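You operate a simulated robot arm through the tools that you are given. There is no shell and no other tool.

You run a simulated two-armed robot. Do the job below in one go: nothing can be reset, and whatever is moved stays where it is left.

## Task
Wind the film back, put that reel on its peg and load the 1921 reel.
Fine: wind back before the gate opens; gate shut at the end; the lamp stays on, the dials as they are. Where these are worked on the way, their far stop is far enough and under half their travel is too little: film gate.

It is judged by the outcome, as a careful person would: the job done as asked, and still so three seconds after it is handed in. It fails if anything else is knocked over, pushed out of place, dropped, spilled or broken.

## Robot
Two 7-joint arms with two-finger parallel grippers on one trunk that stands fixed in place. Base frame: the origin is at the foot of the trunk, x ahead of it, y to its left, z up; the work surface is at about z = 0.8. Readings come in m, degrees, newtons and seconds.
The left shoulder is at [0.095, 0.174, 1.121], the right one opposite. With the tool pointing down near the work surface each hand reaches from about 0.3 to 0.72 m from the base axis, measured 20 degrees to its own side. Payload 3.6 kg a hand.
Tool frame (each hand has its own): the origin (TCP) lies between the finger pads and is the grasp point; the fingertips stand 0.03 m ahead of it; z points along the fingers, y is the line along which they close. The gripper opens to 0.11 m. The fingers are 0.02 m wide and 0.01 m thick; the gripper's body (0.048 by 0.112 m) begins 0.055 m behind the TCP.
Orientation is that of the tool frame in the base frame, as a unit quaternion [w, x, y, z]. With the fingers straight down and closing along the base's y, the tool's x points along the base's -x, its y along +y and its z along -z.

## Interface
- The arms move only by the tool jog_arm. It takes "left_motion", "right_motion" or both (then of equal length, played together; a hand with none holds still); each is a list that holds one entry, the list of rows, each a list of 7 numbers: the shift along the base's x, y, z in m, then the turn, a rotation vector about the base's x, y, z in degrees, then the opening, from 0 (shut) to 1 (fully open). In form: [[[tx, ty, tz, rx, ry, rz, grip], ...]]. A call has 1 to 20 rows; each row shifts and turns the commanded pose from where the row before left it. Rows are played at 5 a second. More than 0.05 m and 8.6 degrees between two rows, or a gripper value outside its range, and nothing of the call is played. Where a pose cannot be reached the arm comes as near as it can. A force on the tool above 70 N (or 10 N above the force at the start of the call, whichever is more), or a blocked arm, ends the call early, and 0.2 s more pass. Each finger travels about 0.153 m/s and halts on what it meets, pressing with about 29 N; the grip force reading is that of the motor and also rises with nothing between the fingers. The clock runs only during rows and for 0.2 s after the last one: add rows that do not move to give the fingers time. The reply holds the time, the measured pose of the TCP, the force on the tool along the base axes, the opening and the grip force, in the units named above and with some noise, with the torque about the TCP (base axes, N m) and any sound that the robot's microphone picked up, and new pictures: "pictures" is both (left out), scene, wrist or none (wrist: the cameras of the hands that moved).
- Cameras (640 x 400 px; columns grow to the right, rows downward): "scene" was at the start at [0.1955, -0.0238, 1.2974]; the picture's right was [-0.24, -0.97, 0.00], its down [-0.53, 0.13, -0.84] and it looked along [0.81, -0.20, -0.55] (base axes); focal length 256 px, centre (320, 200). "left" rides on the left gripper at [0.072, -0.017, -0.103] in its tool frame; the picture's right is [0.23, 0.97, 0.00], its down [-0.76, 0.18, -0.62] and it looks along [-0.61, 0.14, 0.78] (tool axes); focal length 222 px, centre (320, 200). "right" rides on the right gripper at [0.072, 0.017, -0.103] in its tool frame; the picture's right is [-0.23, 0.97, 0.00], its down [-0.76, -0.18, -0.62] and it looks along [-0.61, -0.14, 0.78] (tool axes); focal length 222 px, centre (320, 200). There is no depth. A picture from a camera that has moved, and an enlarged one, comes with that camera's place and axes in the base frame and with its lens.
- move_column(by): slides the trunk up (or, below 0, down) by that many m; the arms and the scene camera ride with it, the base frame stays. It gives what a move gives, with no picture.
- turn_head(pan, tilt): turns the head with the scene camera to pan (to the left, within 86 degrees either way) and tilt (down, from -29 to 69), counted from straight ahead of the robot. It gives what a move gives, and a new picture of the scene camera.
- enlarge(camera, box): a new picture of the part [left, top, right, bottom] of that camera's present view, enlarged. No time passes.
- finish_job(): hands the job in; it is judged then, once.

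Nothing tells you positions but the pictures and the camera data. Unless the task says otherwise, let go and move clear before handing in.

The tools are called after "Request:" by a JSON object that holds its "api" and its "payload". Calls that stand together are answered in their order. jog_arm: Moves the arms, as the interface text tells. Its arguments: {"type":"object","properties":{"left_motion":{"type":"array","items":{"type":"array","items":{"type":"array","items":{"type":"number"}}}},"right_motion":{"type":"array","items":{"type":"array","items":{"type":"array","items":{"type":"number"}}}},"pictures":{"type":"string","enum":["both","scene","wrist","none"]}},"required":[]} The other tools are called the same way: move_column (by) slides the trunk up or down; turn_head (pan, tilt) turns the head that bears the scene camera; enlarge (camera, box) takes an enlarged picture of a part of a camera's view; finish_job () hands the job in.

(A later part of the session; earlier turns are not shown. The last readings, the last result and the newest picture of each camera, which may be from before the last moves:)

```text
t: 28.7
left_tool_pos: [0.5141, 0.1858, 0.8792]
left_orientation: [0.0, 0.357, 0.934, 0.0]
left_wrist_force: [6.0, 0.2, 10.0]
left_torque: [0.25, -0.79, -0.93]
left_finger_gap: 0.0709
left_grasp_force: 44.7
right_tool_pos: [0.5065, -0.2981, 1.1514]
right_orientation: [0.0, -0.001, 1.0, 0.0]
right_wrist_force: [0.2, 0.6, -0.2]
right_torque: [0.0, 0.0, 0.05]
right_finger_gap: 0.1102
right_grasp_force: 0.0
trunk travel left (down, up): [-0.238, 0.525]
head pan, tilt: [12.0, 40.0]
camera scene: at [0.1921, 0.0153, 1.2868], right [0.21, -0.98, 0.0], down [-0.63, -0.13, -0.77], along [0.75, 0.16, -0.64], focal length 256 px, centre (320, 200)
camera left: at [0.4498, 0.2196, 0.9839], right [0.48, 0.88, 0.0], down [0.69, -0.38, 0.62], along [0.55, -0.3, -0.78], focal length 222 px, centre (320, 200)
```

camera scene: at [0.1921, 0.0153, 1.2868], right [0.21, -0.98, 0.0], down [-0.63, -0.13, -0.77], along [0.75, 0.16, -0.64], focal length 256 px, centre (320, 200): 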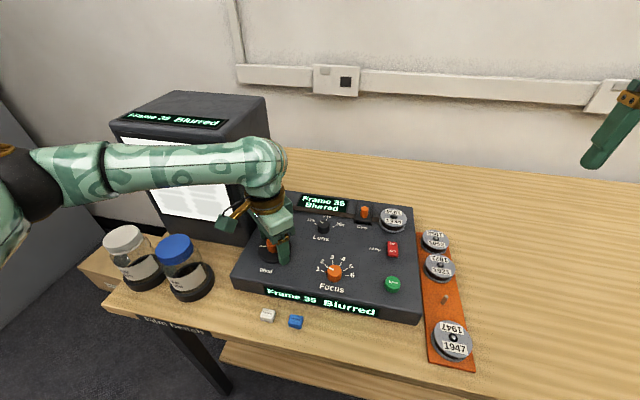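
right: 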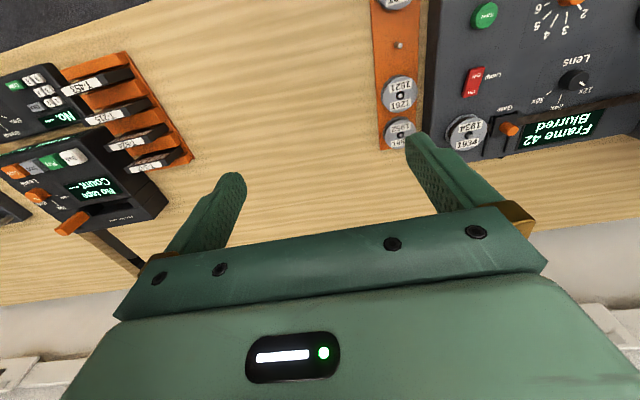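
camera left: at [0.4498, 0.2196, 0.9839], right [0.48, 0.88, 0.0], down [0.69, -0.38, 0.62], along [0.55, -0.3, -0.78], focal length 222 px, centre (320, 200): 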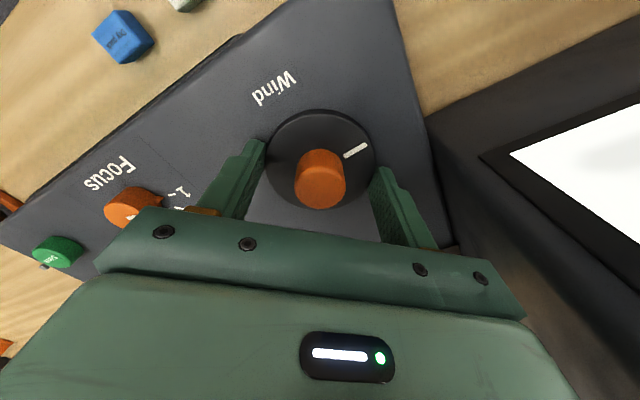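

The counter stayed at 35 and the fingers slipped round the disc, so the disc is a fixed bezel and only the knob with its pointer turns. I'll go back to the knob with a deeper grip and turn more slowly.

Request:
{"api": "jog_arm", "payload": {"left_motion": [[[0, 0, 0, 0, 0, 0, 0.88], [0, 0, 0.004, 0, 0, 0, 0.88], [0, 0, 0.004, 0, 0, 0, 0.88], [0, 0, 0.004, 0, 0, 0, 0.88], [0, 0, 0, 0, 0, 0, 0.88], [0, 0, 0, 0, 0, 0, 0.0], [0, 0, 0, 0, 0, 0, 0.0], [0, 0, 0, 0, 0, 0, 0.0]]], "pictures": "wrist"}}

Request:
{"api": "jog_arm", "payload": {"left_motion": [[[0, 0, 0, 0, 0, 3, 0.0], [0, 0, 0, 0, 0, 3, 0.0], [0, 0, 0, 0, 0, 3, 0.0], [0, 0, 0, 0, 0, 3, 0.0], [0, 0, 0, 0, 0, 3, 0.0], [0, 0, 0, 0, 0, 3, 0.0], [0, 0, 0, 0, 0, 3, 0.0], [0, 0, 0, 0, 0, 3, 0.0], [0, 0, 0, 0, 0, 3, 0.0], [0, 0, 0, 0, 0, 3, 0.0]]]}}

Request:
{"api": "enlarge", "payload": {"camera": "scene", "box": [225, 180, 425, 320]}}

```text
t: 30.5
left_tool_pos: [0.5158, 0.1862, 0.8931]
left_orientation: [-0.001, 0.358, 0.934, 0.0]
left_wrist_force: [-0.5, -0.5, -0.5]
left_torque: [-0.13, 0.04, 0.02]
left_finger_gap: 0.0289
left_grasp_force: 45.0
right_tool_pos: [0.5063, -0.2969, 1.1514]
right_orientation: [0.001, -0.001, 1.0, -0.001]
right_wrist_force: [-0.1, -0.8, 0.4]
right_torque: [-0.04, -0.04, 0.01]
right_finger_gap: 0.11
right_grasp_force: 0.1
trunk travel left (down, up): [-0.238, 0.525]
head pan, tilt: [12.0, 40.0]
camera left: at [0.4499, 0.2197, 0.996], right [0.48, 0.88, 0.0], down [0.69, -0.38, 0.62], along [0.55, -0.3, -0.78], focal length 222 px, centre (320, 200)
```

left: 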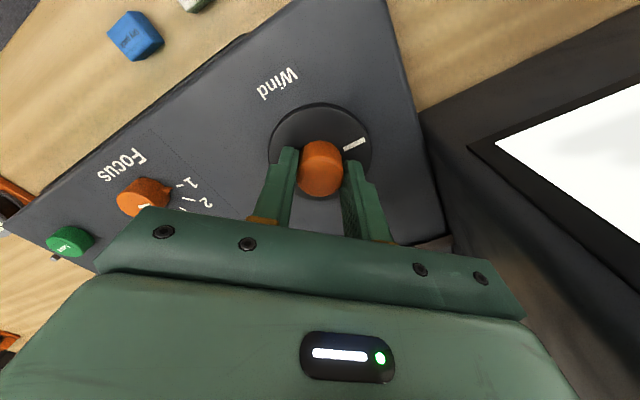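

```text
t: 32.7
left_tool_pos: [0.5149, 0.1853, 0.8921]
left_orientation: [0.0, 0.104, 0.995, -0.001]
left_wrist_force: [-1.5, -3.5, 3.9]
left_torque: [-0.03, 0.26, -0.58]
left_finger_gap: 0.0292
left_grasp_force: 45.5
right_tool_pos: [0.5059, -0.2982, 1.1521]
right_orientation: [0.002, -0.001, 1.0, 0.0]
right_wrist_force: [0.0, -0.2, 0.6]
right_torque: [-0.01, 0.01, 0.01]
right_finger_gap: 0.11
right_grasp_force: 0.0
trunk travel left (down, up): [-0.238, 0.525]
head pan, tilt: [12.0, 40.0]
camera scene: at [0.1917, 0.015, 1.2869], right [0.21, -0.98, 0.0], down [-0.63, -0.13, -0.77], along [0.75, 0.16, -0.64], focal length 256 px, centre (320, 200)
camera left: at [0.4403, 0.1822, 0.9961], right [-0.02, 1.0, 0.0], down [0.78, 0.02, 0.62], along [0.62, 0.01, -0.78], focal length 222 px, centre (320, 200)
```

scene: 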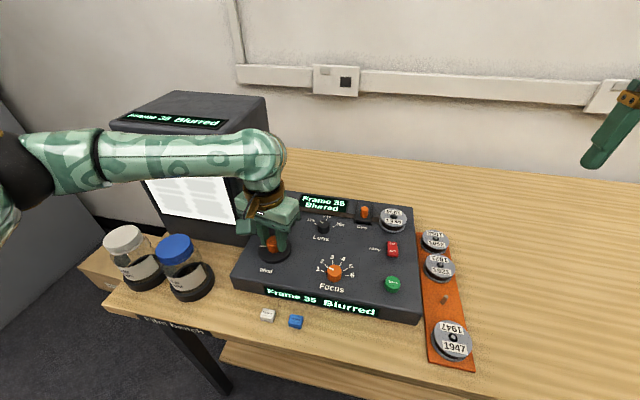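
left: 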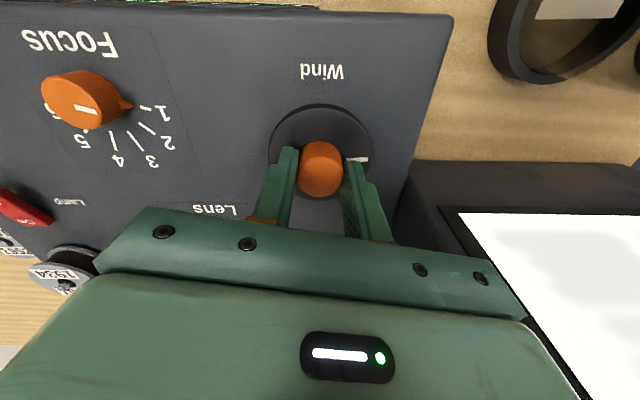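

```text
2.86 times, centred on (325, 250) of scene
camera zoom: at [0.1917, 0.015, 1.2869], right [0.21, -0.98, 0.0], down [-0.63, -0.13, -0.77], along [0.75, 0.16, -0.64], focal length 732 px, centre (306, 57)
```

zoom: 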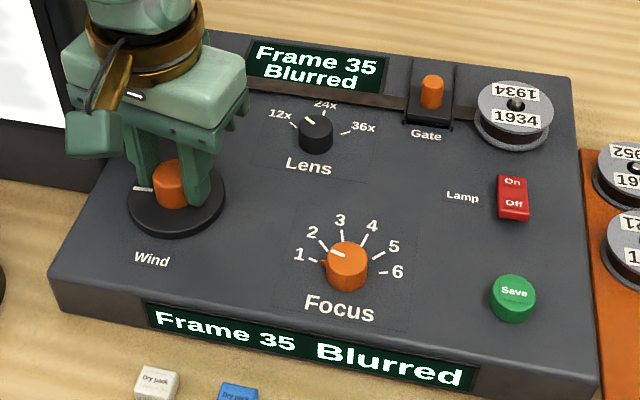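

The counter is still 35, and the resistance is well above the near-zero drag of the first stroke, which suggests something is blocking the knob here. I'll turn it back a little to see whether it moves freely that way.

Request:
{"api": "jog_arm", "payload": {"left_motion": [[[0, 0, 0.006, 0, 0, 0, 0.0], [0, 0, 0, 0, 0, -4, 0.0], [0, 0, 0, 0, 0, -4, 0.0], [0, 0, 0, 0, 0, -4, 0.0], [0, 0, 0, 0, 0, -4, 0.0], [0, 0, 0, 0, 0, 0, 0.0]]]}}

Request:
{"api": "enlarge", "payload": {"camera": "scene", "box": [225, 180, 425, 320]}}

```text
t: 34.1
left_tool_pos: [0.5144, 0.1846, 0.896]
left_orientation: [-0.003, 0.241, 0.97, 0.0]
left_wrist_force: [-12.0, -13.9, -37.7]
left_torque: [-0.28, 0.42, -0.01]
left_finger_gap: 0.0292
left_grasp_force: 45.6
right_tool_pos: [0.5071, -0.2987, 1.1501]
right_orientation: [0.001, -0.001, 1.0, -0.001]
right_wrist_force: [-1.0, -0.4, 0.8]
right_torque: [-0.04, 0.0, 0.03]
right_finger_gap: 0.1103
right_grasp_force: 0.0
trunk travel left (down, up): [-0.238, 0.525]
head pan, tilt: [12.0, 40.0]
camera scene: at [0.1939, 0.015, 1.2864], right [0.21, -0.98, 0.0], down [-0.63, -0.13, -0.76], along [0.75, 0.16, -0.64], focal length 256 px, centre (320, 200)
camera left: at [0.4438, 0.2029, 1.0004], right [0.26, 0.97, 0.0], down [0.76, -0.2, 0.62], along [0.6, -0.16, -0.79], focal length 222 px, centre (320, 200)
```

scene: 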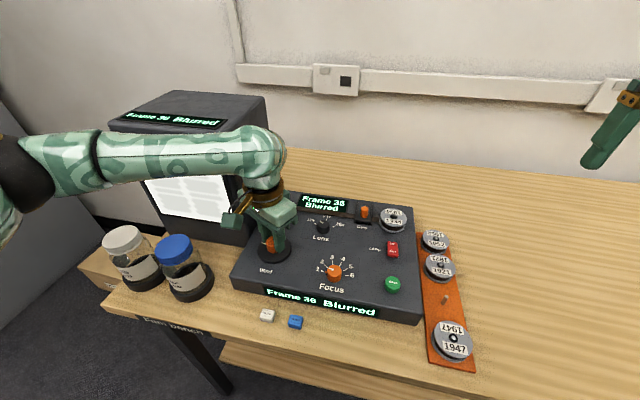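
left: 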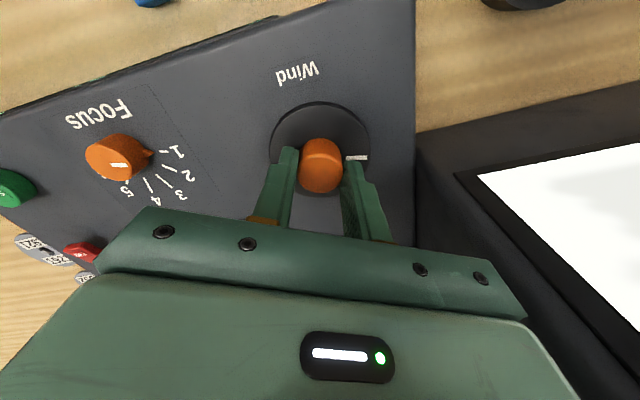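

```text
2.86 times, centred on (325, 250) of scene
camera zoom: at [0.1939, 0.015, 1.2864], right [0.21, -0.98, 0.0], down [-0.63, -0.13, -0.76], along [0.75, 0.16, -0.64], focal length 732 px, centre (306, 57)
```

zoom: 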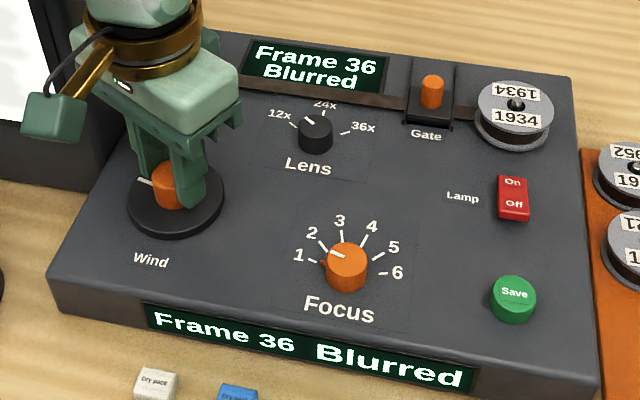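

Turning clockwise is free and the counter went back to 36, so the block is only in the rewind direction at 35. I'll ease off the upward pull from my lift, then turn anticlockwise again in small steps while watching the torque.

Request:
{"api": "jog_arm", "payload": {"left_motion": [[[0, 0, -0.004, 0, 0, 0, 0.0], [0, 0, 0, 0, 0, 3, 0.0], [0, 0, 0, 0, 0, 3, 0.0], [0, 0, 0, 0, 0, 3, 0.0], [0, 0, 0, 0, 0, 0, 0.0]]]}}

Request:
{"api": "jog_arm", "payload": {"left_motion": [[[0, 0, 0, 0, 0, 3, 0.0], [0, 0, 0, 0, 0, 3, 0.0], [0, 0, 0, 0, 0, 0, 0.0]]]}}

Request:
{"api": "jog_arm", "payload": {"left_motion": [[[0, 0, 0, 0, 0, 3, 0.0], [0, 0, 0, 0, 0, 3, 0.0], [0, 0, 0, 0, 0, 0, 0.0]]]}}

Request:
{"api": "enlarge", "payload": {"camera": "scene", "box": [225, 180, 425, 320]}}

```text
t: 35.3
left_tool_pos: [0.5144, 0.1855, 0.8959]
left_orientation: [0.003, 0.163, 0.987, 0.001]
left_wrist_force: [-6.9, -5.9, 10.9]
left_torque: [-0.01, 1.19, 0.01]
left_finger_gap: 0.0292
left_grasp_force: 45.0
right_tool_pos: [0.5056, -0.2989, 1.1524]
right_orientation: [0.001, -0.001, 1.0, 0.0]
right_wrist_force: [-0.1, 0.9, 0.3]
right_torque: [-0.01, 0.01, 0.0]
right_finger_gap: 0.1101
right_grasp_force: 0.0
trunk travel left (down, up): [-0.238, 0.525]
head pan, tilt: [12.0, 40.0]
camera scene: at [0.1906, 0.0146, 1.2873], right [0.21, -0.98, 0.0], down [-0.63, -0.13, -0.77], along [0.75, 0.16, -0.64], focal length 256 px, centre (320, 200)
camera left: at [0.4404, 0.1912, 0.9999], right [0.1, 1.0, 0.0], down [0.78, -0.08, 0.63], along [0.62, -0.06, -0.78], focal length 222 px, centre (320, 200)
```

scene: 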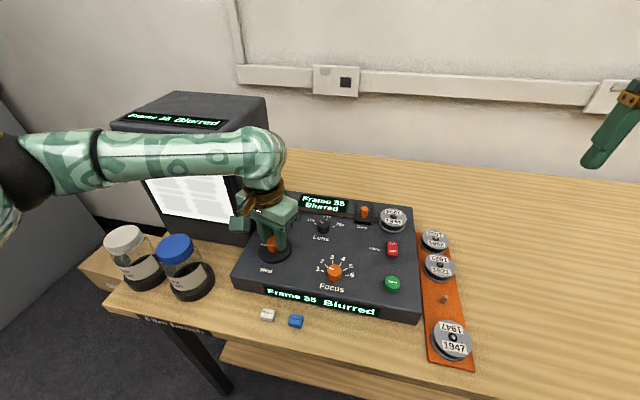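
left: 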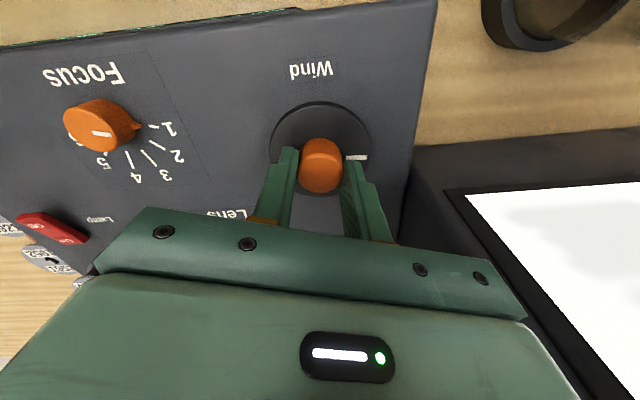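

```text
t: 36.1
left_tool_pos: [0.5147, 0.1848, 0.8951]
left_orientation: [0.003, 0.112, 0.994, 0.0]
left_wrist_force: [-0.3, -2.9, 19.6]
left_torque: [-0.21, 0.04, 0.0]
left_finger_gap: 0.0293
left_grasp_force: 44.8
right_tool_pos: [0.505, -0.2983, 1.1533]
right_orientation: [0.002, 0.0, 1.0, 0.0]
right_wrist_force: [0.4, -0.1, 0.1]
right_torque: [0.01, -0.01, -0.01]
right_finger_gap: 0.1098
right_grasp_force: 0.0
trunk travel left (down, up): [-0.238, 0.525]
head pan, tilt: [12.0, 40.0]
camera scene: at [0.1904, 0.0145, 1.2873], right [0.21, -0.98, 0.0], down [-0.63, -0.13, -0.77], along [0.75, 0.16, -0.64], focal length 256 px, centre (320, 200)
camera left: at [0.4399, 0.1834, 0.9998], right [-0.01, 1.0, 0.0], down [0.78, 0.0, 0.63], along [0.63, 0.0, -0.78], focal length 222 px, centre (320, 200)
```

scene: 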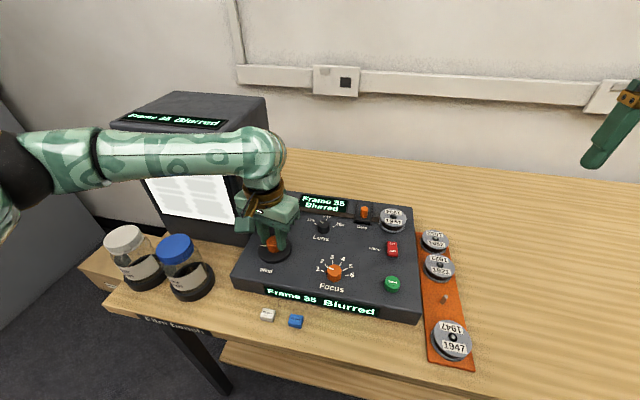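
left: 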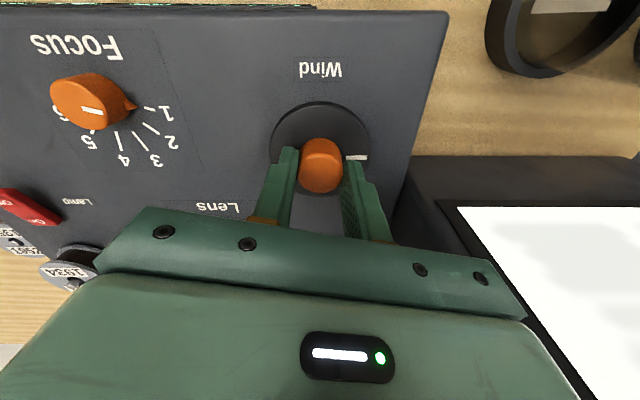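

```text
t: 36.9
left_tool_pos: [0.5141, 0.1853, 0.8958]
left_orientation: [0.002, 0.061, 0.998, 0.0]
left_wrist_force: [3.8, -3.4, 28.5]
left_torque: [-0.13, -0.15, -0.26]
left_finger_gap: 0.0291
left_grasp_force: 44.9
right_tool_pos: [0.5057, -0.2987, 1.1524]
right_orientation: [0.001, -0.001, 1.0, 0.0]
right_wrist_force: [-0.2, -0.5, 0.3]
right_torque: [-0.01, 0.01, 0.0]
right_finger_gap: 0.1101
right_grasp_force: 0.1
trunk travel left (down, up): [-0.238, 0.525]
head pan, tilt: [12.0, 40.0]
camera scene: at [0.1904, 0.0144, 1.2873], right [0.21, -0.98, 0.0], down [-0.63, -0.13, -0.77], along [0.75, 0.16, -0.64], focal length 256 px, centre (320, 200)
camera left: at [0.4403, 0.1757, 0.9993], right [-0.11, 0.99, 0.0], down [0.78, 0.08, 0.63], along [0.62, 0.07, -0.78], focal length 222 px, centre (320, 200)
```

scene: 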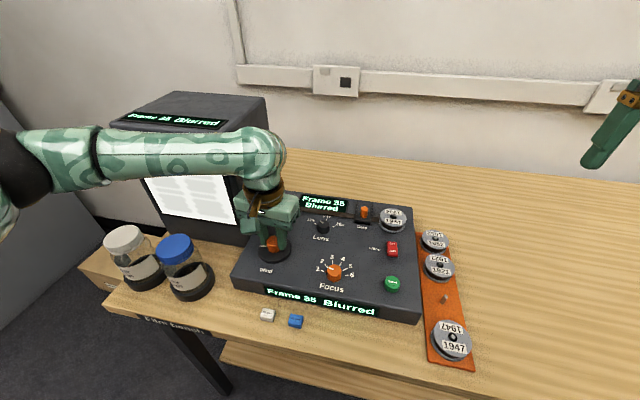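
left: 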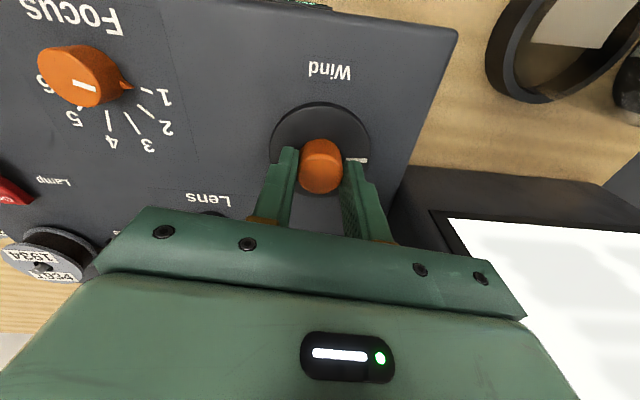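

```text
2.86 times, centred on (325, 250) of scene
camera zoom: at [0.1904, 0.0144, 1.2873], right [0.21, -0.98, 0.0], down [-0.63, -0.13, -0.77], along [0.75, 0.16, -0.64], focal length 732 px, centre (306, 57)
```

zoom: 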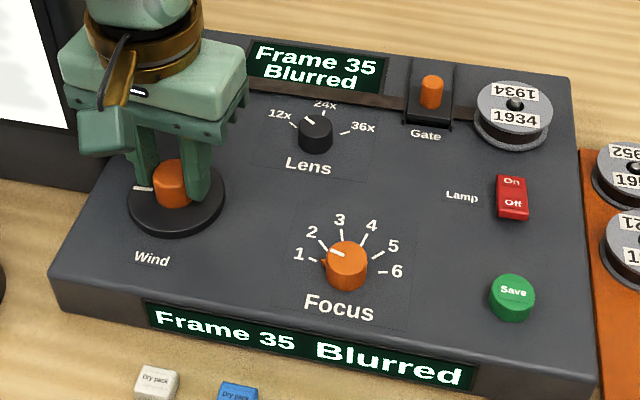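

There is a definite hard stop at frame 35 in this direction and the turn is free up to it. Before deciding what "wound back" means here, I'll turn the knob the other way and see what the counter does towards that end.

Request:
{"api": "jog_arm", "payload": {"left_motion": [[[0, 0, 0, 0, 0, 0, 0.6], [0, 0, 0, 0, 0, 0, 0.6], [0.0005, 0.0005, 0.002, 0, 0, 8, 0.6], [0, 0, 0, 0, 0, 8, 0.6], [0, 0, 0, 0, 0, 8, 0.6], [0, 0, 0, 0, 0, 8, 0.6], [0, 0, 0, 0, 0, 8, 0.6], [0, 0, 0, 0, 0, 8, 0.6], [0, 0, 0, 0, 0, 8, 0.6], [0, 0, 0, 0, 0, 8, 0.6], [0, 0, 0, 0, 0, 8, 0.6], [0, 0, 0, 0, 0, 8, 0.6], [0, 0, 0, 0, 0, 0, 0.6], [0, 0, 0, 0, 0, 0, 0.0], [0, 0, 0, 0, 0, 0, 0.0], [0, 0, 0, 0, 0, 0, 0.0]]], "pictures": "wrist"}}

Request:
{"api": "enlarge", "payload": {"camera": "scene", "box": [225, 180, 425, 320]}}

```text
t: 40.3
left_tool_pos: [0.5144, 0.1865, 0.8958]
left_orientation: [0.0, -0.596, 0.803, -0.001]
left_wrist_force: [-1.3, 0.6, -0.9]
left_torque: [0.0, 0.04, -0.01]
left_finger_gap: 0.0293
left_grasp_force: 45.5
right_tool_pos: [0.5064, -0.2979, 1.1523]
right_orientation: [0.001, -0.001, 1.0, 0.0]
right_wrist_force: [0.0, -0.3, 0.0]
right_torque: [0.0, -0.05, 0.0]
right_finger_gap: 0.1099
right_grasp_force: 0.1
trunk travel left (down, up): [-0.238, 0.525]
head pan, tilt: [12.0, 40.0]
camera left: at [0.5106, 0.1107, 0.9999], right [-1.0, 0.07, 0.0], down [0.05, 0.78, 0.62], along [0.04, 0.62, -0.78], focal length 222 px, centre (320, 200)
```

left: 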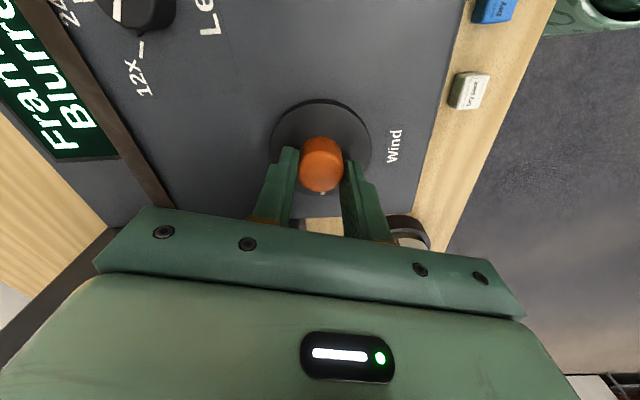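

```text
2.86 times, centred on (325, 250) of scene
camera zoom: at [0.1922, 0.0157, 1.2868], right [0.21, -0.98, 0.0], down [-0.63, -0.13, -0.77], along [0.75, 0.16, -0.64], focal length 732 px, centre (306, 57)
```

zoom: 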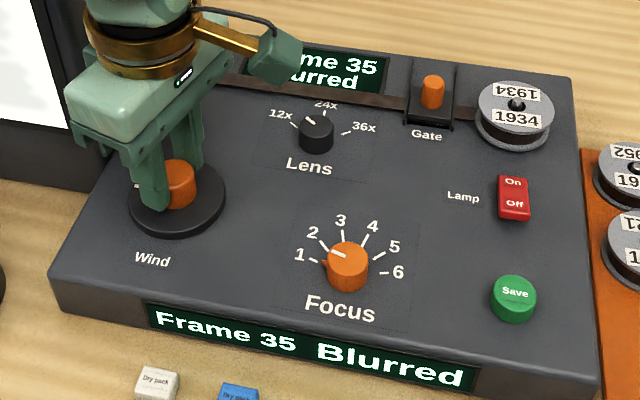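

Request:
{"api": "jog_arm", "payload": {"left_motion": [[[0, 0, 0, 0, 0, -8, 0.0], [0, 0, 0, 0, 0, -8, 0.0], [0, 0, 0, 0, 0, -8, 0.0], [0, 0, 0, 0, 0, -8, 0.0], [0, 0, 0, 0, 0, -8, 0.0], [0, 0, 0, 0, 0, -8, 0.0], [0, 0, 0, 0, 0, -8, 0.0], [0, 0, 0, 0, 0, -8, 0.0], [0, 0, 0, 0, 0, -8, 0.0], [0, 0, 0, 0, 0, -8, 0.0], [0, 0, 0, 0, 0, -8, 0.0], [0, 0, 0, 0, 0, -8, 0.0], [0, 0, 0, 0, 0, -8, 0.0], [0, 0, 0, 0, 0, -8, 0.0], [0, 0, 0, 0, 0, -8, 0.0], [0, 0, 0, 0, 0, -8, 0.0], [0, 0, 0, 0, 0, -8, 0.0], [0, 0, 0, 0, 0, -8, 0.0], [0, 0, 0, 0, 0, 0, 0.0]]], "pictures": "wrist"}}

Request:
{"api": "enlarge", "payload": {"camera": "scene", "box": [225, 180, 425, 320]}}

```text
t: 44.3
left_tool_pos: [0.5155, 0.185, 0.8952]
left_orientation: [-0.001, 0.582, 0.814, -0.001]
left_wrist_force: [0.4, -16.7, 0.1]
left_torque: [-0.59, 0.01, 0.03]
left_finger_gap: 0.0288
left_grasp_force: 44.9
right_tool_pos: [0.5073, -0.2998, 1.1504]
right_orientation: [0.001, -0.001, 1.0, 0.0]
right_wrist_force: [-0.9, 0.1, 0.2]
right_torque: [-0.03, 0.02, 0.02]
right_finger_gap: 0.1099
right_grasp_force: 0.1
trunk travel left (down, up): [-0.238, 0.525]
head pan, tilt: [12.0, 40.0]
camera left: at [0.4761, 0.2457, 1.0], right [0.85, 0.53, 0.0], down [0.42, -0.66, 0.62], along [0.33, -0.53, -0.78], focal length 222 px, centre (320, 200)
```

left: 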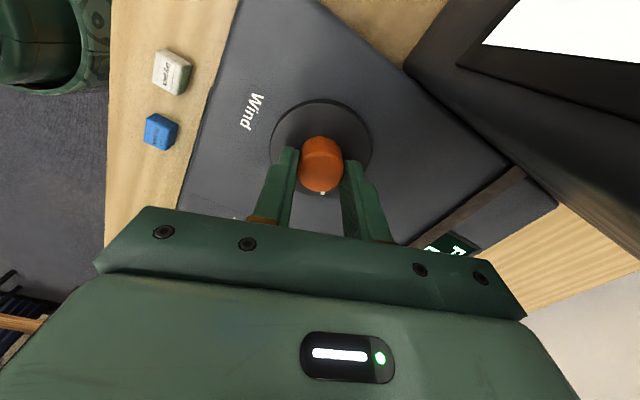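

```text
2.86 times, centred on (325, 250) of scene
camera zoom: at [0.1922, 0.0134, 1.2868], right [0.21, -0.98, 0.0], down [-0.63, -0.13, -0.77], along [0.75, 0.16, -0.64], focal length 732 px, centre (306, 57)
```

zoom: 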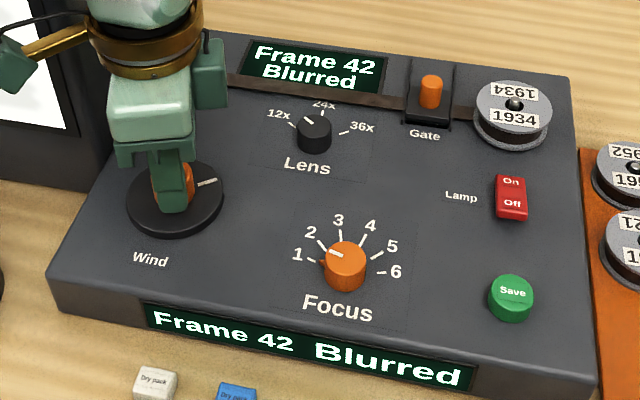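

The counter is back at 42 and the knob still turns freely. I'll regrip and keep going clockwise to find the other end.

Request:
{"api": "jog_arm", "payload": {"left_motion": [[[0, 0, 0, 0, 0, 0, 0.6], [0, 0, 0, 0, 0, 0, 0.6], [0, 0.0005, 0, 0, 0, 8, 0.6], [0, 0, 0, 0, 0, 8, 0.6], [0, 0, 0, 0, 0, 8, 0.6], [0, 0, 0, 0, 0, 8, 0.6], [0, 0, 0, 0, 0, 8, 0.6], [0, 0, 0, 0, 0, 8, 0.6], [0, 0, 0, 0, 0, 8, 0.6], [0, 0, 0, 0, 0, 8, 0.6], [0, 0, 0, 0, 0, 8, 0.6], [0, 0, 0, 0, 0, 8, 0.6], [0, 0, 0, 0, 0, 8, 0.6], [0, 0, 0, 0, 0, 8, 0.6], [0, 0, 0, 0, 0, 8, 0.6], [0, 0, 0, 0, 0, 8, 0.6], [0, 0, 0, 0, 0, 0, 0.6], [0, 0, 0, 0, 0, 0, 0.0], [0, 0, 0, 0, 0, 0, 0.0], [0, 0, 0, 0, 0, 0, 0.0]]], "pictures": "wrist"}}

Request:
{"api": "jog_arm", "payload": {"left_motion": [[[0, 0, 0, 0, 0, -6, 0.0], [0, 0, 0, 0, 0, -6, 0.0], [0, 0, 0, 0, 0, -6, 0.0], [0, 0, 0, 0, 0, -6, 0.0], [0, 0, 0, 0, 0, -6, 0.0], [0, 0, 0, 0, 0, -6, 0.0], [0, 0, 0, 0, 0, 0, 0.0]]], "pictures": "wrist"}}

Request:
{"api": "enlarge", "payload": {"camera": "scene", "box": [225, 180, 425, 320]}}

```text
t: 48.5
left_tool_pos: [0.5156, 0.1872, 0.896]
left_orientation: [0.0, -0.351, 0.936, -0.001]
left_wrist_force: [2.4, -2.9, 0.3]
left_torque: [-0.33, 0.12, 0.02]
left_finger_gap: 0.0289
left_grasp_force: 45.4
right_tool_pos: [0.5065, -0.2985, 1.1514]
right_orientation: [0.0, -0.001, 1.0, -0.001]
right_wrist_force: [0.0, -0.2, 0.2]
right_torque: [-0.02, 0.01, 0.01]
right_finger_gap: 0.1099
right_grasp_force: 0.1
trunk travel left (down, up): [-0.238, 0.525]
head pan, tilt: [12.0, 40.0]
camera left: at [0.4724, 0.1242, 1.0], right [-0.81, 0.58, 0.0], down [0.46, 0.63, 0.62], along [0.36, 0.51, -0.78], focal length 222 px, centre (320, 200)
```

left: 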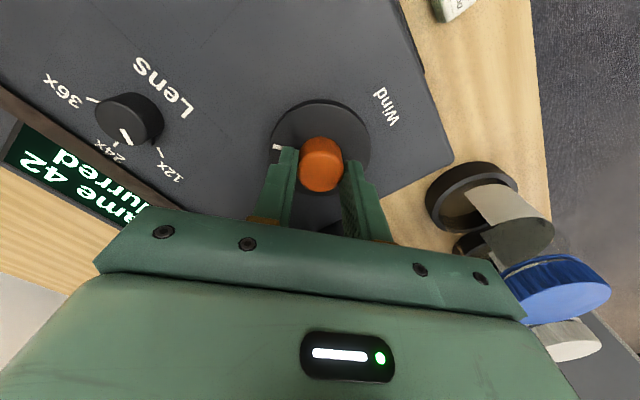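

```text
t: 50.1
left_tool_pos: [0.5155, 0.1864, 0.8957]
left_orientation: [0.0, -0.043, 0.999, 0.0]
left_wrist_force: [6.3, -8.5, 6.1]
left_torque: [-0.31, -0.08, 0.03]
left_finger_gap: 0.0288
left_grasp_force: 44.7
right_tool_pos: [0.5061, -0.298, 1.1508]
right_orientation: [0.002, 0.0, 1.0, 0.0]
right_wrist_force: [-0.2, 0.0, 0.1]
right_torque: [-0.03, 0.0, 0.01]
right_finger_gap: 0.1101
right_grasp_force: 0.1
trunk travel left (down, up): [-0.238, 0.525]
head pan, tilt: [12.0, 40.0]
camera left: at [0.4453, 0.1607, 1.0], right [-0.31, 0.95, 0.0], down [0.74, 0.24, 0.62], along [0.59, 0.19, -0.78], focal length 222 px, centre (320, 200)
```

left: 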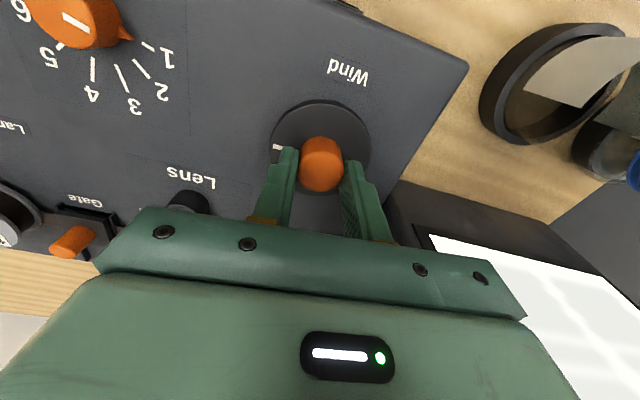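

```text
2.86 times, centred on (325, 250) of scene
camera zoom: at [0.1925, 0.0143, 1.2868], right [0.21, -0.98, 0.0], down [-0.63, -0.13, -0.77], along [0.75, 0.16, -0.64], focal length 732 px, centre (306, 57)
```

zoom: 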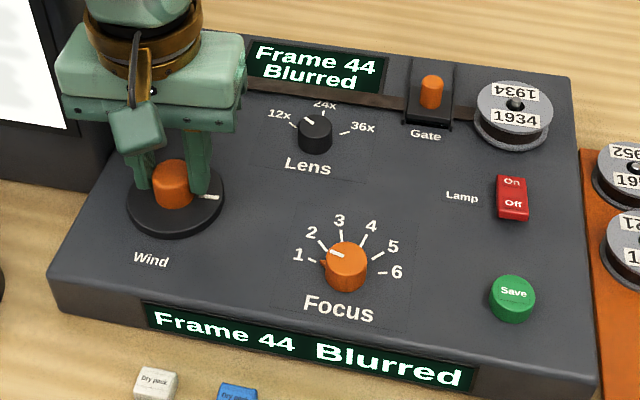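

Clockwise keeps counting up (44) with no resistance. I'll continue this way to find that end and read the display there.

Request:
{"api": "jog_arm", "payload": {"left_motion": [[[0, 0, 0, 0, 0, -7, 0.0], [0, 0, 0, 0, 0, -7, 0.0], [0, 0, 0, 0, 0, -7, 0.0], [0, 0, 0, 0, 0, -7, 0.0], [0, 0, 0, 0, 0, -7, 0.0], [0, 0, 0, 0, 0, -7, 0.0], [0, 0, 0, 0, 0, -7, 0.0], [0, 0, 0, 0, 0, -7, 0.0], [0, 0, 0, 0, 0, -7, 0.0], [0, 0, 0, 0, 0, -7, 0.0], [0, 0, 0, 0, 0, -7, 0.0], [0, 0, 0, 0, 0, 0, 0.0]]], "pictures": "wrist"}}

Request:
{"api": "enlarge", "payload": {"camera": "scene", "box": [225, 180, 425, 320]}}

```text
t: 52.7
left_tool_pos: [0.5133, 0.1865, 0.8962]
left_orientation: [-0.001, 0.587, 0.81, 0.001]
left_wrist_force: [-1.8, -9.4, 6.6]
left_torque: [0.17, 0.28, 0.3]
left_finger_gap: 0.0291
left_grasp_force: 45.1
right_tool_pos: [0.5053, -0.2985, 1.151]
right_orientation: [0.001, -0.002, 1.0, 0.0]
right_wrist_force: [0.5, 0.1, -0.3]
right_torque: [0.01, -0.01, -0.04]
right_finger_gap: 0.1101
right_grasp_force: 0.0
trunk travel left (down, up): [-0.238, 0.525]
head pan, tilt: [12.0, 40.0]
camera left: at [0.4762, 0.2485, 1.0001], right [0.86, 0.52, 0.0], down [0.41, -0.67, 0.62], along [0.32, -0.53, -0.78], focal length 222 px, centre (320, 200)
```

left: 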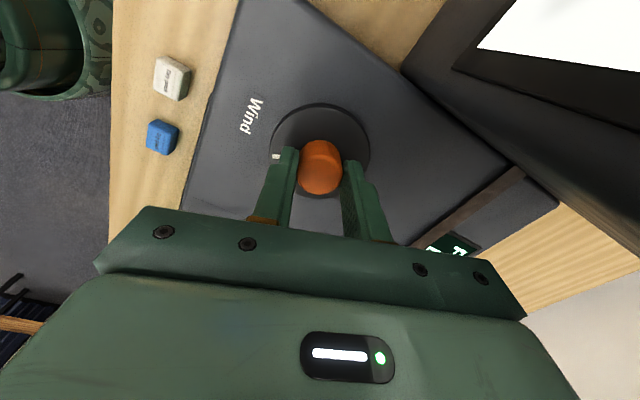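

```text
2.86 times, centred on (325, 250) of scene
camera zoom: at [0.1914, 0.0143, 1.287], right [0.21, -0.98, 0.0], down [-0.63, -0.13, -0.77], along [0.75, 0.16, -0.64], focal length 732 px, centre (306, 57)
```

zoom: 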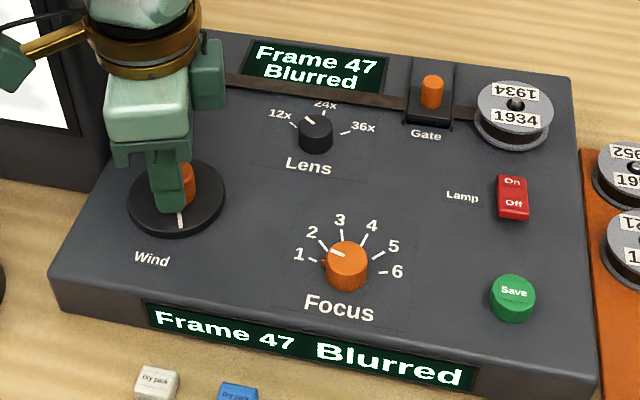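

Request:
{"api": "jog_arm", "payload": {"left_motion": [[[0, 0, 0, 0, 0, -4, 0.0], [0, 0, 0, 0, 0, -4, 0.0], [0, 0, 0, 0, 0, -4, 0.0], [0, 0, 0, 0, 0, 0, 0.0]]], "pictures": "wrist"}}

Request:
{"api": "enlarge", "payload": {"camera": "scene", "box": [225, 180, 425, 320]}}

```text
t: 53.7
left_tool_pos: [0.515, 0.1857, 0.8949]
left_orientation: [-0.001, 0.669, 0.743, 0.0]
left_wrist_force: [-4.5, -4.3, 4.8]
left_torque: [0.19, 0.16, 0.41]
left_finger_gap: 0.0292
left_grasp_force: 45.0
right_tool_pos: [0.5063, -0.2973, 1.151]
right_orientation: [0.001, -0.002, 1.0, 0.0]
right_wrist_force: [-0.6, 0.2, 0.9]
right_torque: [0.02, -0.03, -0.03]
right_finger_gap: 0.11
right_grasp_force: 0.1
trunk travel left (down, up): [-0.238, 0.525]
head pan, tilt: [12.0, 40.0]
camera left: at [0.4906, 0.2551, 0.9998], right [0.94, 0.33, 0.0], down [0.26, -0.74, 0.62], along [0.2, -0.59, -0.78], focal length 222 px, centre (320, 200)
```

left: 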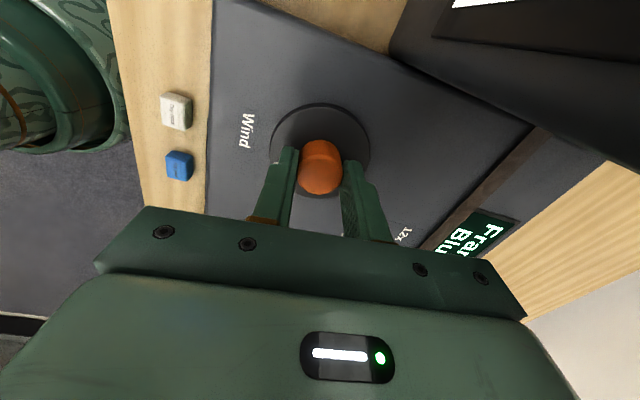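

```text
2.86 times, centred on (325, 250) of scene
camera zoom: at [0.1913, 0.0149, 1.2869], right [0.21, -0.98, 0.0], down [-0.63, -0.13, -0.77], along [0.75, 0.16, -0.64], focal length 732 px, centre (306, 57)
```

zoom: 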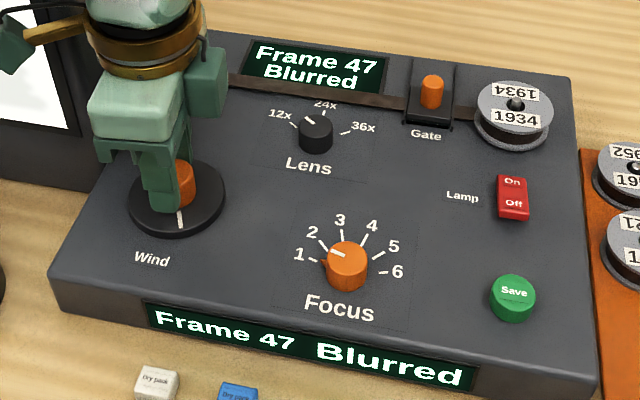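

There is a clockwise stop too, at frame 47, so this film runs from 35 (anticlockwise stop) to 47. The lowest frame, 35, is therefore the start of the film. I'll wind all the way back anticlockwise to that stop, beginning with one long stroke.

Request:
{"api": "jog_arm", "payload": {"left_motion": [[[0, 0, 0, 0, 0, 8, 0.0], [0, 0, 0, 0, 0, 8, 0.0], [0, 0, 0, 0, 0, 8, 0.0], [0, 0, 0, 0, 0, 8, 0.0], [0, 0, 0, 0, 0, 8, 0.0], [0, 0, 0, 0, 0, 8, 0.0], [0, 0, 0, 0, 0, 8, 0.0], [0, 0, 0, 0, 0, 8, 0.0], [0, 0, 0, 0, 0, 8, 0.0], [0, 0, 0, 0, 0, 8, 0.0], [0, 0, 0, 0, 0, 8, 0.0], [0, 0, 0, 0, 0, 8, 0.0], [0, 0, 0, 0, 0, 8, 0.0], [0, 0, 0, 0, 0, 8, 0.0], [0, 0, 0, 0, 0, 8, 0.0], [0, 0, 0, 0, 0, 8, 0.0], [0, 0, 0, 0, 0, 8, 0.0], [0, 0, 0, 0, 0, 8, 0.0], [0, 0, 0, 0, 0, 8, 0.0], [0, 0, 0, 0, 0, 0, 0.0]]], "pictures": "wrist"}}

Request:
{"api": "enlarge", "payload": {"camera": "scene", "box": [225, 180, 425, 320]}}

```text
t: 57.9
left_tool_pos: [0.5134, 0.1847, 0.8967]
left_orientation: [0.0, -0.561, 0.828, 0.001]
left_wrist_force: [-15.7, -23.7, -24.1]
left_torque: [-0.95, 0.58, 0.03]
left_finger_gap: 0.0291
left_grasp_force: 44.9
right_tool_pos: [0.5061, -0.2992, 1.1503]
right_orientation: [0.001, -0.001, 1.0, 0.0]
right_wrist_force: [-0.1, -0.7, -0.2]
right_torque: [0.0, 0.03, 0.0]
right_finger_gap: 0.1102
right_grasp_force: 0.0
trunk travel left (down, up): [-0.238, 0.525]
head pan, tilt: [12.0, 40.0]
camera left: at [0.504, 0.1095, 1.0001], right [-0.99, 0.15, 0.0], down [0.12, 0.77, 0.62], along [0.09, 0.62, -0.78], focal length 222 px, centre (320, 200)
```

left: 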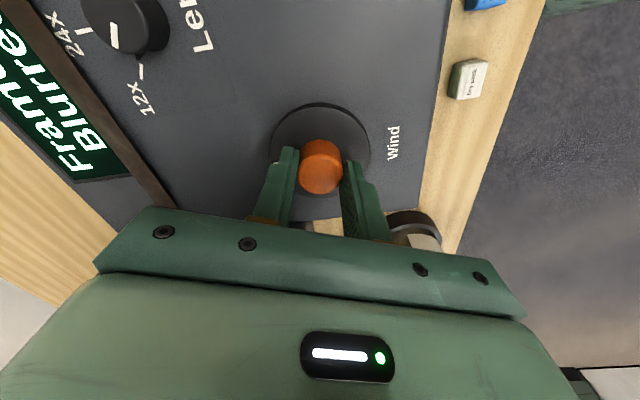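

```text
2.86 times, centred on (325, 250) of scene
camera zoom: at [0.1924, 0.0132, 1.2867], right [0.21, -0.98, 0.0], down [-0.63, -0.13, -0.77], along [0.75, 0.16, -0.64], focal length 732 px, centre (306, 57)
```

zoom: 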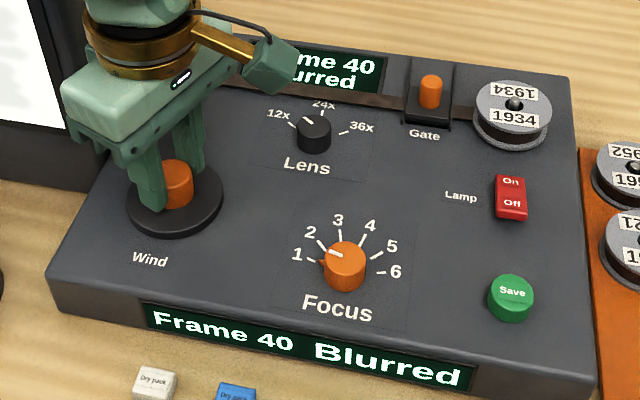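

Frame 40 now. I'll regrip and make the second stroke to the stop.

Request:
{"api": "jog_arm", "payload": {"left_motion": [[[0, 0, 0, 0, 0, 0, 0.6], [0, 0, 0, 0, 0, 0, 0.6], [0, 0, 0, 0, 0, -8, 0.6], [0, 0, 0, 0, 0, -8, 0.6], [0, 0, 0, 0, 0, -8, 0.6], [0, 0, 0, 0, 0, -8, 0.6], [0, 0, 0, 0, 0, -8, 0.6], [0, 0, 0, 0, 0, -8, 0.6], [0, 0, 0, 0, 0, -8, 0.6], [0, 0, 0, 0, 0, -8, 0.6], [0, 0, 0, 0, 0, -8, 0.6], [0, 0, 0, 0, 0, -8, 0.6], [0, 0, 0, 0, 0, -8, 0.6], [0, 0, 0, 0, 0, -8, 0.6], [0, 0, 0, 0, 0, -8, 0.6], [0, 0, 0, 0, 0, -8, 0.6], [0, 0, 0, 0, 0, 0, 0.6], [0, 0, 0, 0, 0, 0, 0.0], [0, 0, 0, 0, 0, 0, 0.0], [0, 0, 0, 0, 0, 0, 0.0]]], "pictures": "none"}}

Request:
{"api": "jog_arm", "payload": {"left_motion": [[[0, 0, 0, 0, 0, 8, 0.0], [0, 0, 0, 0, 0, 8, 0.0], [0, 0, 0, 0, 0, 8, 0.0], [0, 0, 0, 0, 0, 8, 0.0], [0, 0, 0, 0, 0, 8, 0.0], [0, 0, 0, 0, 0, 8, 0.0], [0, 0, 0, 0, 0, 8, 0.0], [0, 0, 0, 0, 0, 8, 0.0], [0, 0, 0, 0, 0, 8, 0.0], [0, 0, 0, 0, 0, 8, 0.0], [0, 0, 0, 0, 0, 8, 0.0], [0, 0, 0, 0, 0, 8, 0.0], [0, 0, 0, 0, 0, 0, 0.0]]], "pictures": "wrist"}}

Request:
{"api": "enlarge", "payload": {"camera": "scene", "box": [225, 180, 425, 320]}}

```text
t: 62.1
left_tool_pos: [0.5138, 0.1861, 0.8953]
left_orientation: [-0.001, 0.374, 0.927, 0.0]
left_wrist_force: [-7.3, -5.7, -3.7]
left_torque: [-0.51, 0.05, 0.01]
left_finger_gap: 0.0291
left_grasp_force: 44.5
right_tool_pos: [0.5069, -0.2985, 1.151]
right_orientation: [0.0, 0.0, 1.0, 0.0]
right_wrist_force: [0.4, -0.3, -0.4]
right_torque: [0.0, 0.0, 0.02]
right_finger_gap: 0.1103
right_grasp_force: 0.1
trunk travel left (down, up): [-0.238, 0.525]
head pan, tilt: [12.0, 40.0]
```

```text
t: 64.9
left_tool_pos: [0.514, 0.1853, 0.8961]
left_orientation: [-0.002, -0.44, 0.898, 0.0]
left_wrist_force: [-16.3, -20.9, -19.9]
left_torque: [-0.76, 0.53, -0.03]
left_finger_gap: 0.0293
left_grasp_force: 45.6
right_tool_pos: [0.5067, -0.2996, 1.1504]
right_orientation: [0.0, -0.002, 1.0, 0.0]
right_wrist_force: [-1.4, 0.0, -0.3]
right_torque: [0.01, 0.0, 0.01]
right_finger_gap: 0.1102
right_grasp_force: 0.1
trunk travel left (down, up): [-0.238, 0.525]
head pan, tilt: [12.0, 40.0]
camera left: at [0.484, 0.1157, 1.0], right [-0.91, 0.42, 0.0], down [0.33, 0.71, 0.62], along [0.26, 0.57, -0.78], focal length 222 px, centre (320, 200)
```

left: 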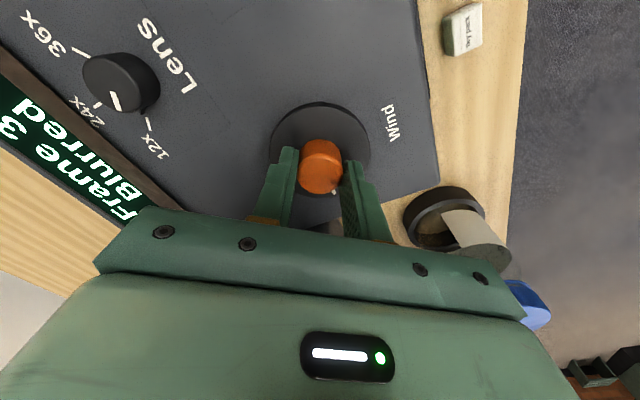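

```text
2.86 times, centred on (325, 250) of scene
camera zoom: at [0.192, 0.0135, 1.2868], right [0.21, -0.98, 0.0], down [-0.63, -0.13, -0.77], along [0.75, 0.16, -0.64], focal length 732 px, centre (306, 57)
```

zoom: 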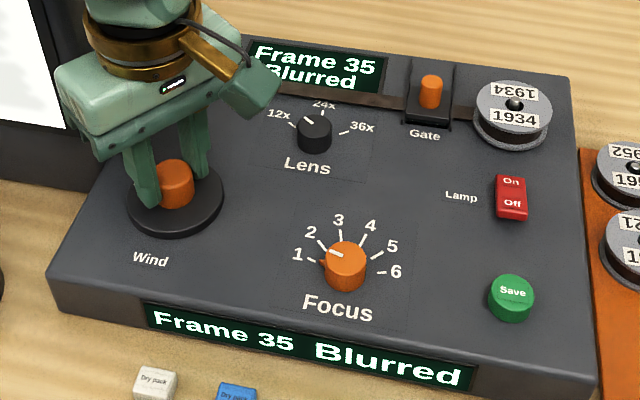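

Frame 35 again but the torque is still low, so I'll turn on until the stop pushes back.

Request:
{"api": "jog_arm", "payload": {"left_motion": [[[0, 0, 0, 0, 0, 5, 0.0], [0, 0, 0, 0, 0, 5, 0.0], [0, 0, 0, 0, 0, 5, 0.0], [0, 0, 0, 0, 0, 0, 0.0]]], "pictures": "wrist"}}

Request:
{"api": "jog_arm", "payload": {"left_motion": [[[0, 0, 0, 0, 0, 5, 0.0], [0, 0, 0, 0, 0, 5, 0.0], [0, 0, 0, 0, 0, 5, 0.0], [0, 0, 0, 0, 0, 0, 0.0]]], "pictures": "wrist"}}

Request:
{"api": "enlarge", "payload": {"camera": "scene", "box": [225, 180, 425, 320]}}

```text
t: 65.9
left_tool_pos: [0.5145, 0.1868, 0.8971]
left_orientation: [0.001, -0.554, 0.833, 0.001]
left_wrist_force: [-13.4, -16.1, -18.8]
left_torque: [-0.13, 0.35, -0.15]
left_finger_gap: 0.0288
left_grasp_force: 45.0
right_tool_pos: [0.5075, -0.2987, 1.1515]
right_orientation: [0.001, -0.001, 1.0, 0.0]
right_wrist_force: [0.4, 0.5, -0.4]
right_torque: [0.0, 0.0, 0.0]
right_finger_gap: 0.1101
right_grasp_force: 0.1
trunk travel left (down, up): [-0.238, 0.525]
head pan, tilt: [12.0, 40.0]
camera left: at [0.5031, 0.1114, 1.0], right [-0.99, 0.17, 0.0], down [0.13, 0.77, 0.62], along [0.1, 0.62, -0.78], focal length 222 px, centre (320, 200)
```

left: 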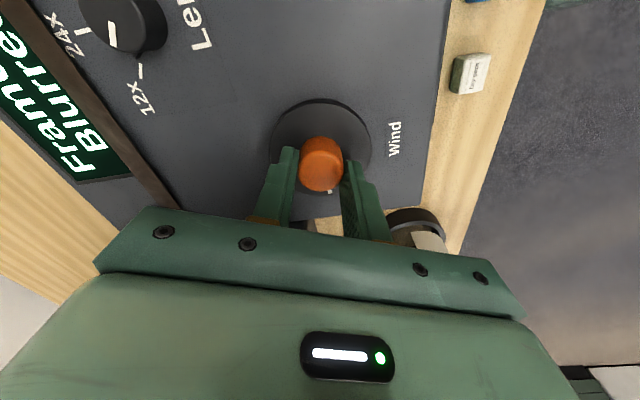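

```text
t: 66.9
left_tool_pos: [0.5156, 0.1895, 0.8963]
left_orientation: [0.002, -0.657, 0.754, 0.001]
left_wrist_force: [-13.2, 16.0, -2.4]
left_torque: [1.35, 0.46, -0.31]
left_finger_gap: 0.0291
left_grasp_force: 45.0
right_tool_pos: [0.5052, -0.296, 1.1524]
right_orientation: [0.001, -0.001, 1.0, -0.001]
right_wrist_force: [-0.7, -0.9, 0.1]
right_torque: [0.0, 0.01, 0.0]
right_finger_gap: 0.1099
right_grasp_force: 0.0
trunk travel left (down, up): [-0.238, 0.525]
head pan, tilt: [12.0, 40.0]
camera left: at [0.5222, 0.1138, 1.0001], right [-1.0, -0.09, 0.0], down [-0.07, 0.78, 0.63], along [-0.06, 0.62, -0.78], focal length 222 px, centre (320, 200)
```

left: 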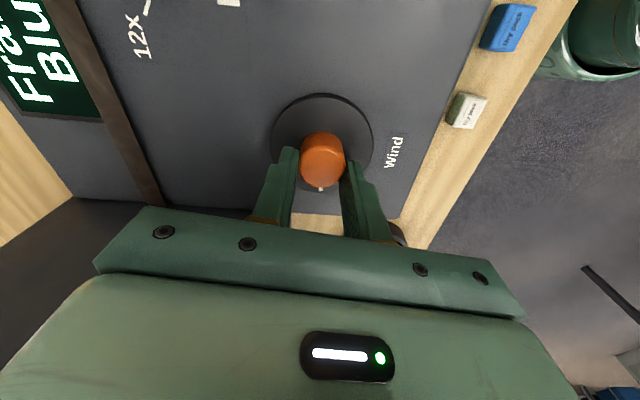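

```text
2.86 times, centred on (325, 250) of scene
camera zoom: at [0.1908, 0.0182, 1.2871], right [0.21, -0.98, 0.0], down [-0.63, -0.14, -0.77], along [0.75, 0.16, -0.64], focal length 732 px, centre (306, 57)
```

zoom: 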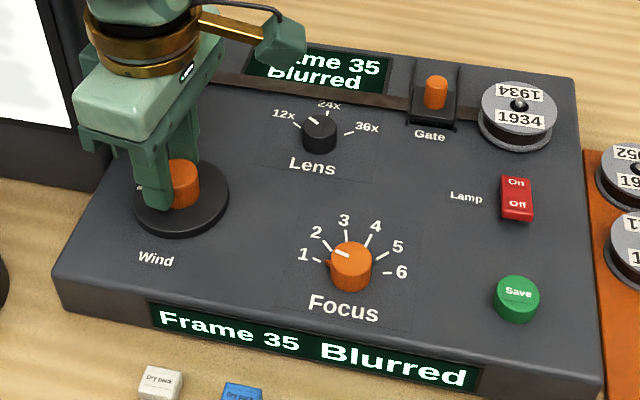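

The torque reached the stop limit again with the counter at 35, so the film is fully wound back. I'll release the knob, lift the left hand clear and unwind its wrist.

Request:
{"api": "jog_arm", "payload": {"left_motion": [[[0, 0, 0, 0, 0, 0, 0.6], [0, 0, 0, 0, 0, 0, 0.6], [0, 0, 0, 0, 0, 0, 0.6], [0, 0, 0.02, 0, 0, 0, 0.6], [0, 0, 0.03, 0, 0, 0, 0.6], [0, 0, 0.04, 0, 0, 0, 0.6], [0, 0, 0.04, 0, 0, -8, 0.6], [0, 0, 0.04, 0, 0, -8, 0.6], [0, 0, 0.04, 0, 0, -8, 0.6], [0, 0, 0.02, 0, 0, -8, 0.6], [-0.01, 0, 0, 0, 0, -8, 0.6], [-0.02, 0.01, 0, 0, 0, -8, 0.6], [-0.02, 0.01, 0, 0, 0, -8, 0.6], [-0.02, 0.01, 0, 0, 0, -8, 0.6], [-0.02, 0.01, 0, 0, 0, -8, 0.6], [0, 0, 0, 0, 0, -8, 0.6], [0, 0, 0, 0, 0, 0, 0.6]]]}}

Request:
{"api": "enlarge", "payload": {"camera": "scene", "box": [225, 180, 425, 320]}}

```text
t: 70.5
left_tool_pos: [0.4253, 0.2267, 1.1254]
left_orientation: [0.0, -0.017, 1.0, 0.0]
left_wrist_force: [0.3, 0.2, 0.3]
left_torque: [0.01, 0.03, -0.03]
left_finger_gap: 0.066
left_grasp_force: 0.1
right_tool_pos: [0.5057, -0.2968, 1.1512]
right_orientation: [0.0, -0.001, 1.0, -0.001]
right_wrist_force: [0.0, 0.7, 0.2]
right_torque: [0.03, -0.02, -0.01]
right_finger_gap: 0.1101
right_grasp_force: 0.1
trunk travel left (down, up): [-0.238, 0.525]
head pan, tilt: [12.0, 40.0]
camera scene: at [0.192, 0.0158, 1.2868], right [0.21, -0.98, 0.0], down [-0.63, -0.13, -0.77], along [0.75, 0.16, -0.64], focal length 256 px, centre (320, 200)
camera left: at [0.3537, 0.2063, 1.2297], right [-0.26, 0.97, 0.0], down [0.76, 0.2, 0.62], along [0.6, 0.16, -0.78], focal length 222 px, centre (320, 200)
```

scene: 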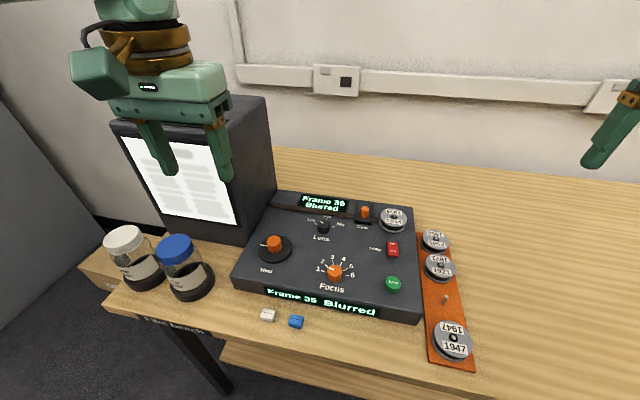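
left: 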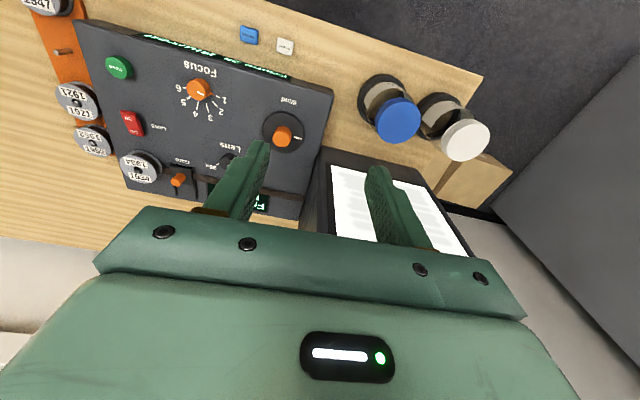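

```text
2.86 times, centred on (325, 250) of scene
camera zoom: at [0.192, 0.0158, 1.2868], right [0.21, -0.98, 0.0], down [-0.63, -0.13, -0.77], along [0.75, 0.16, -0.64], focal length 732 px, centre (306, 57)
```

zoom: 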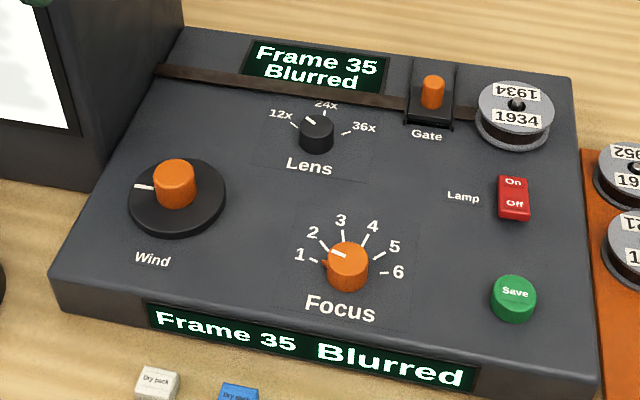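

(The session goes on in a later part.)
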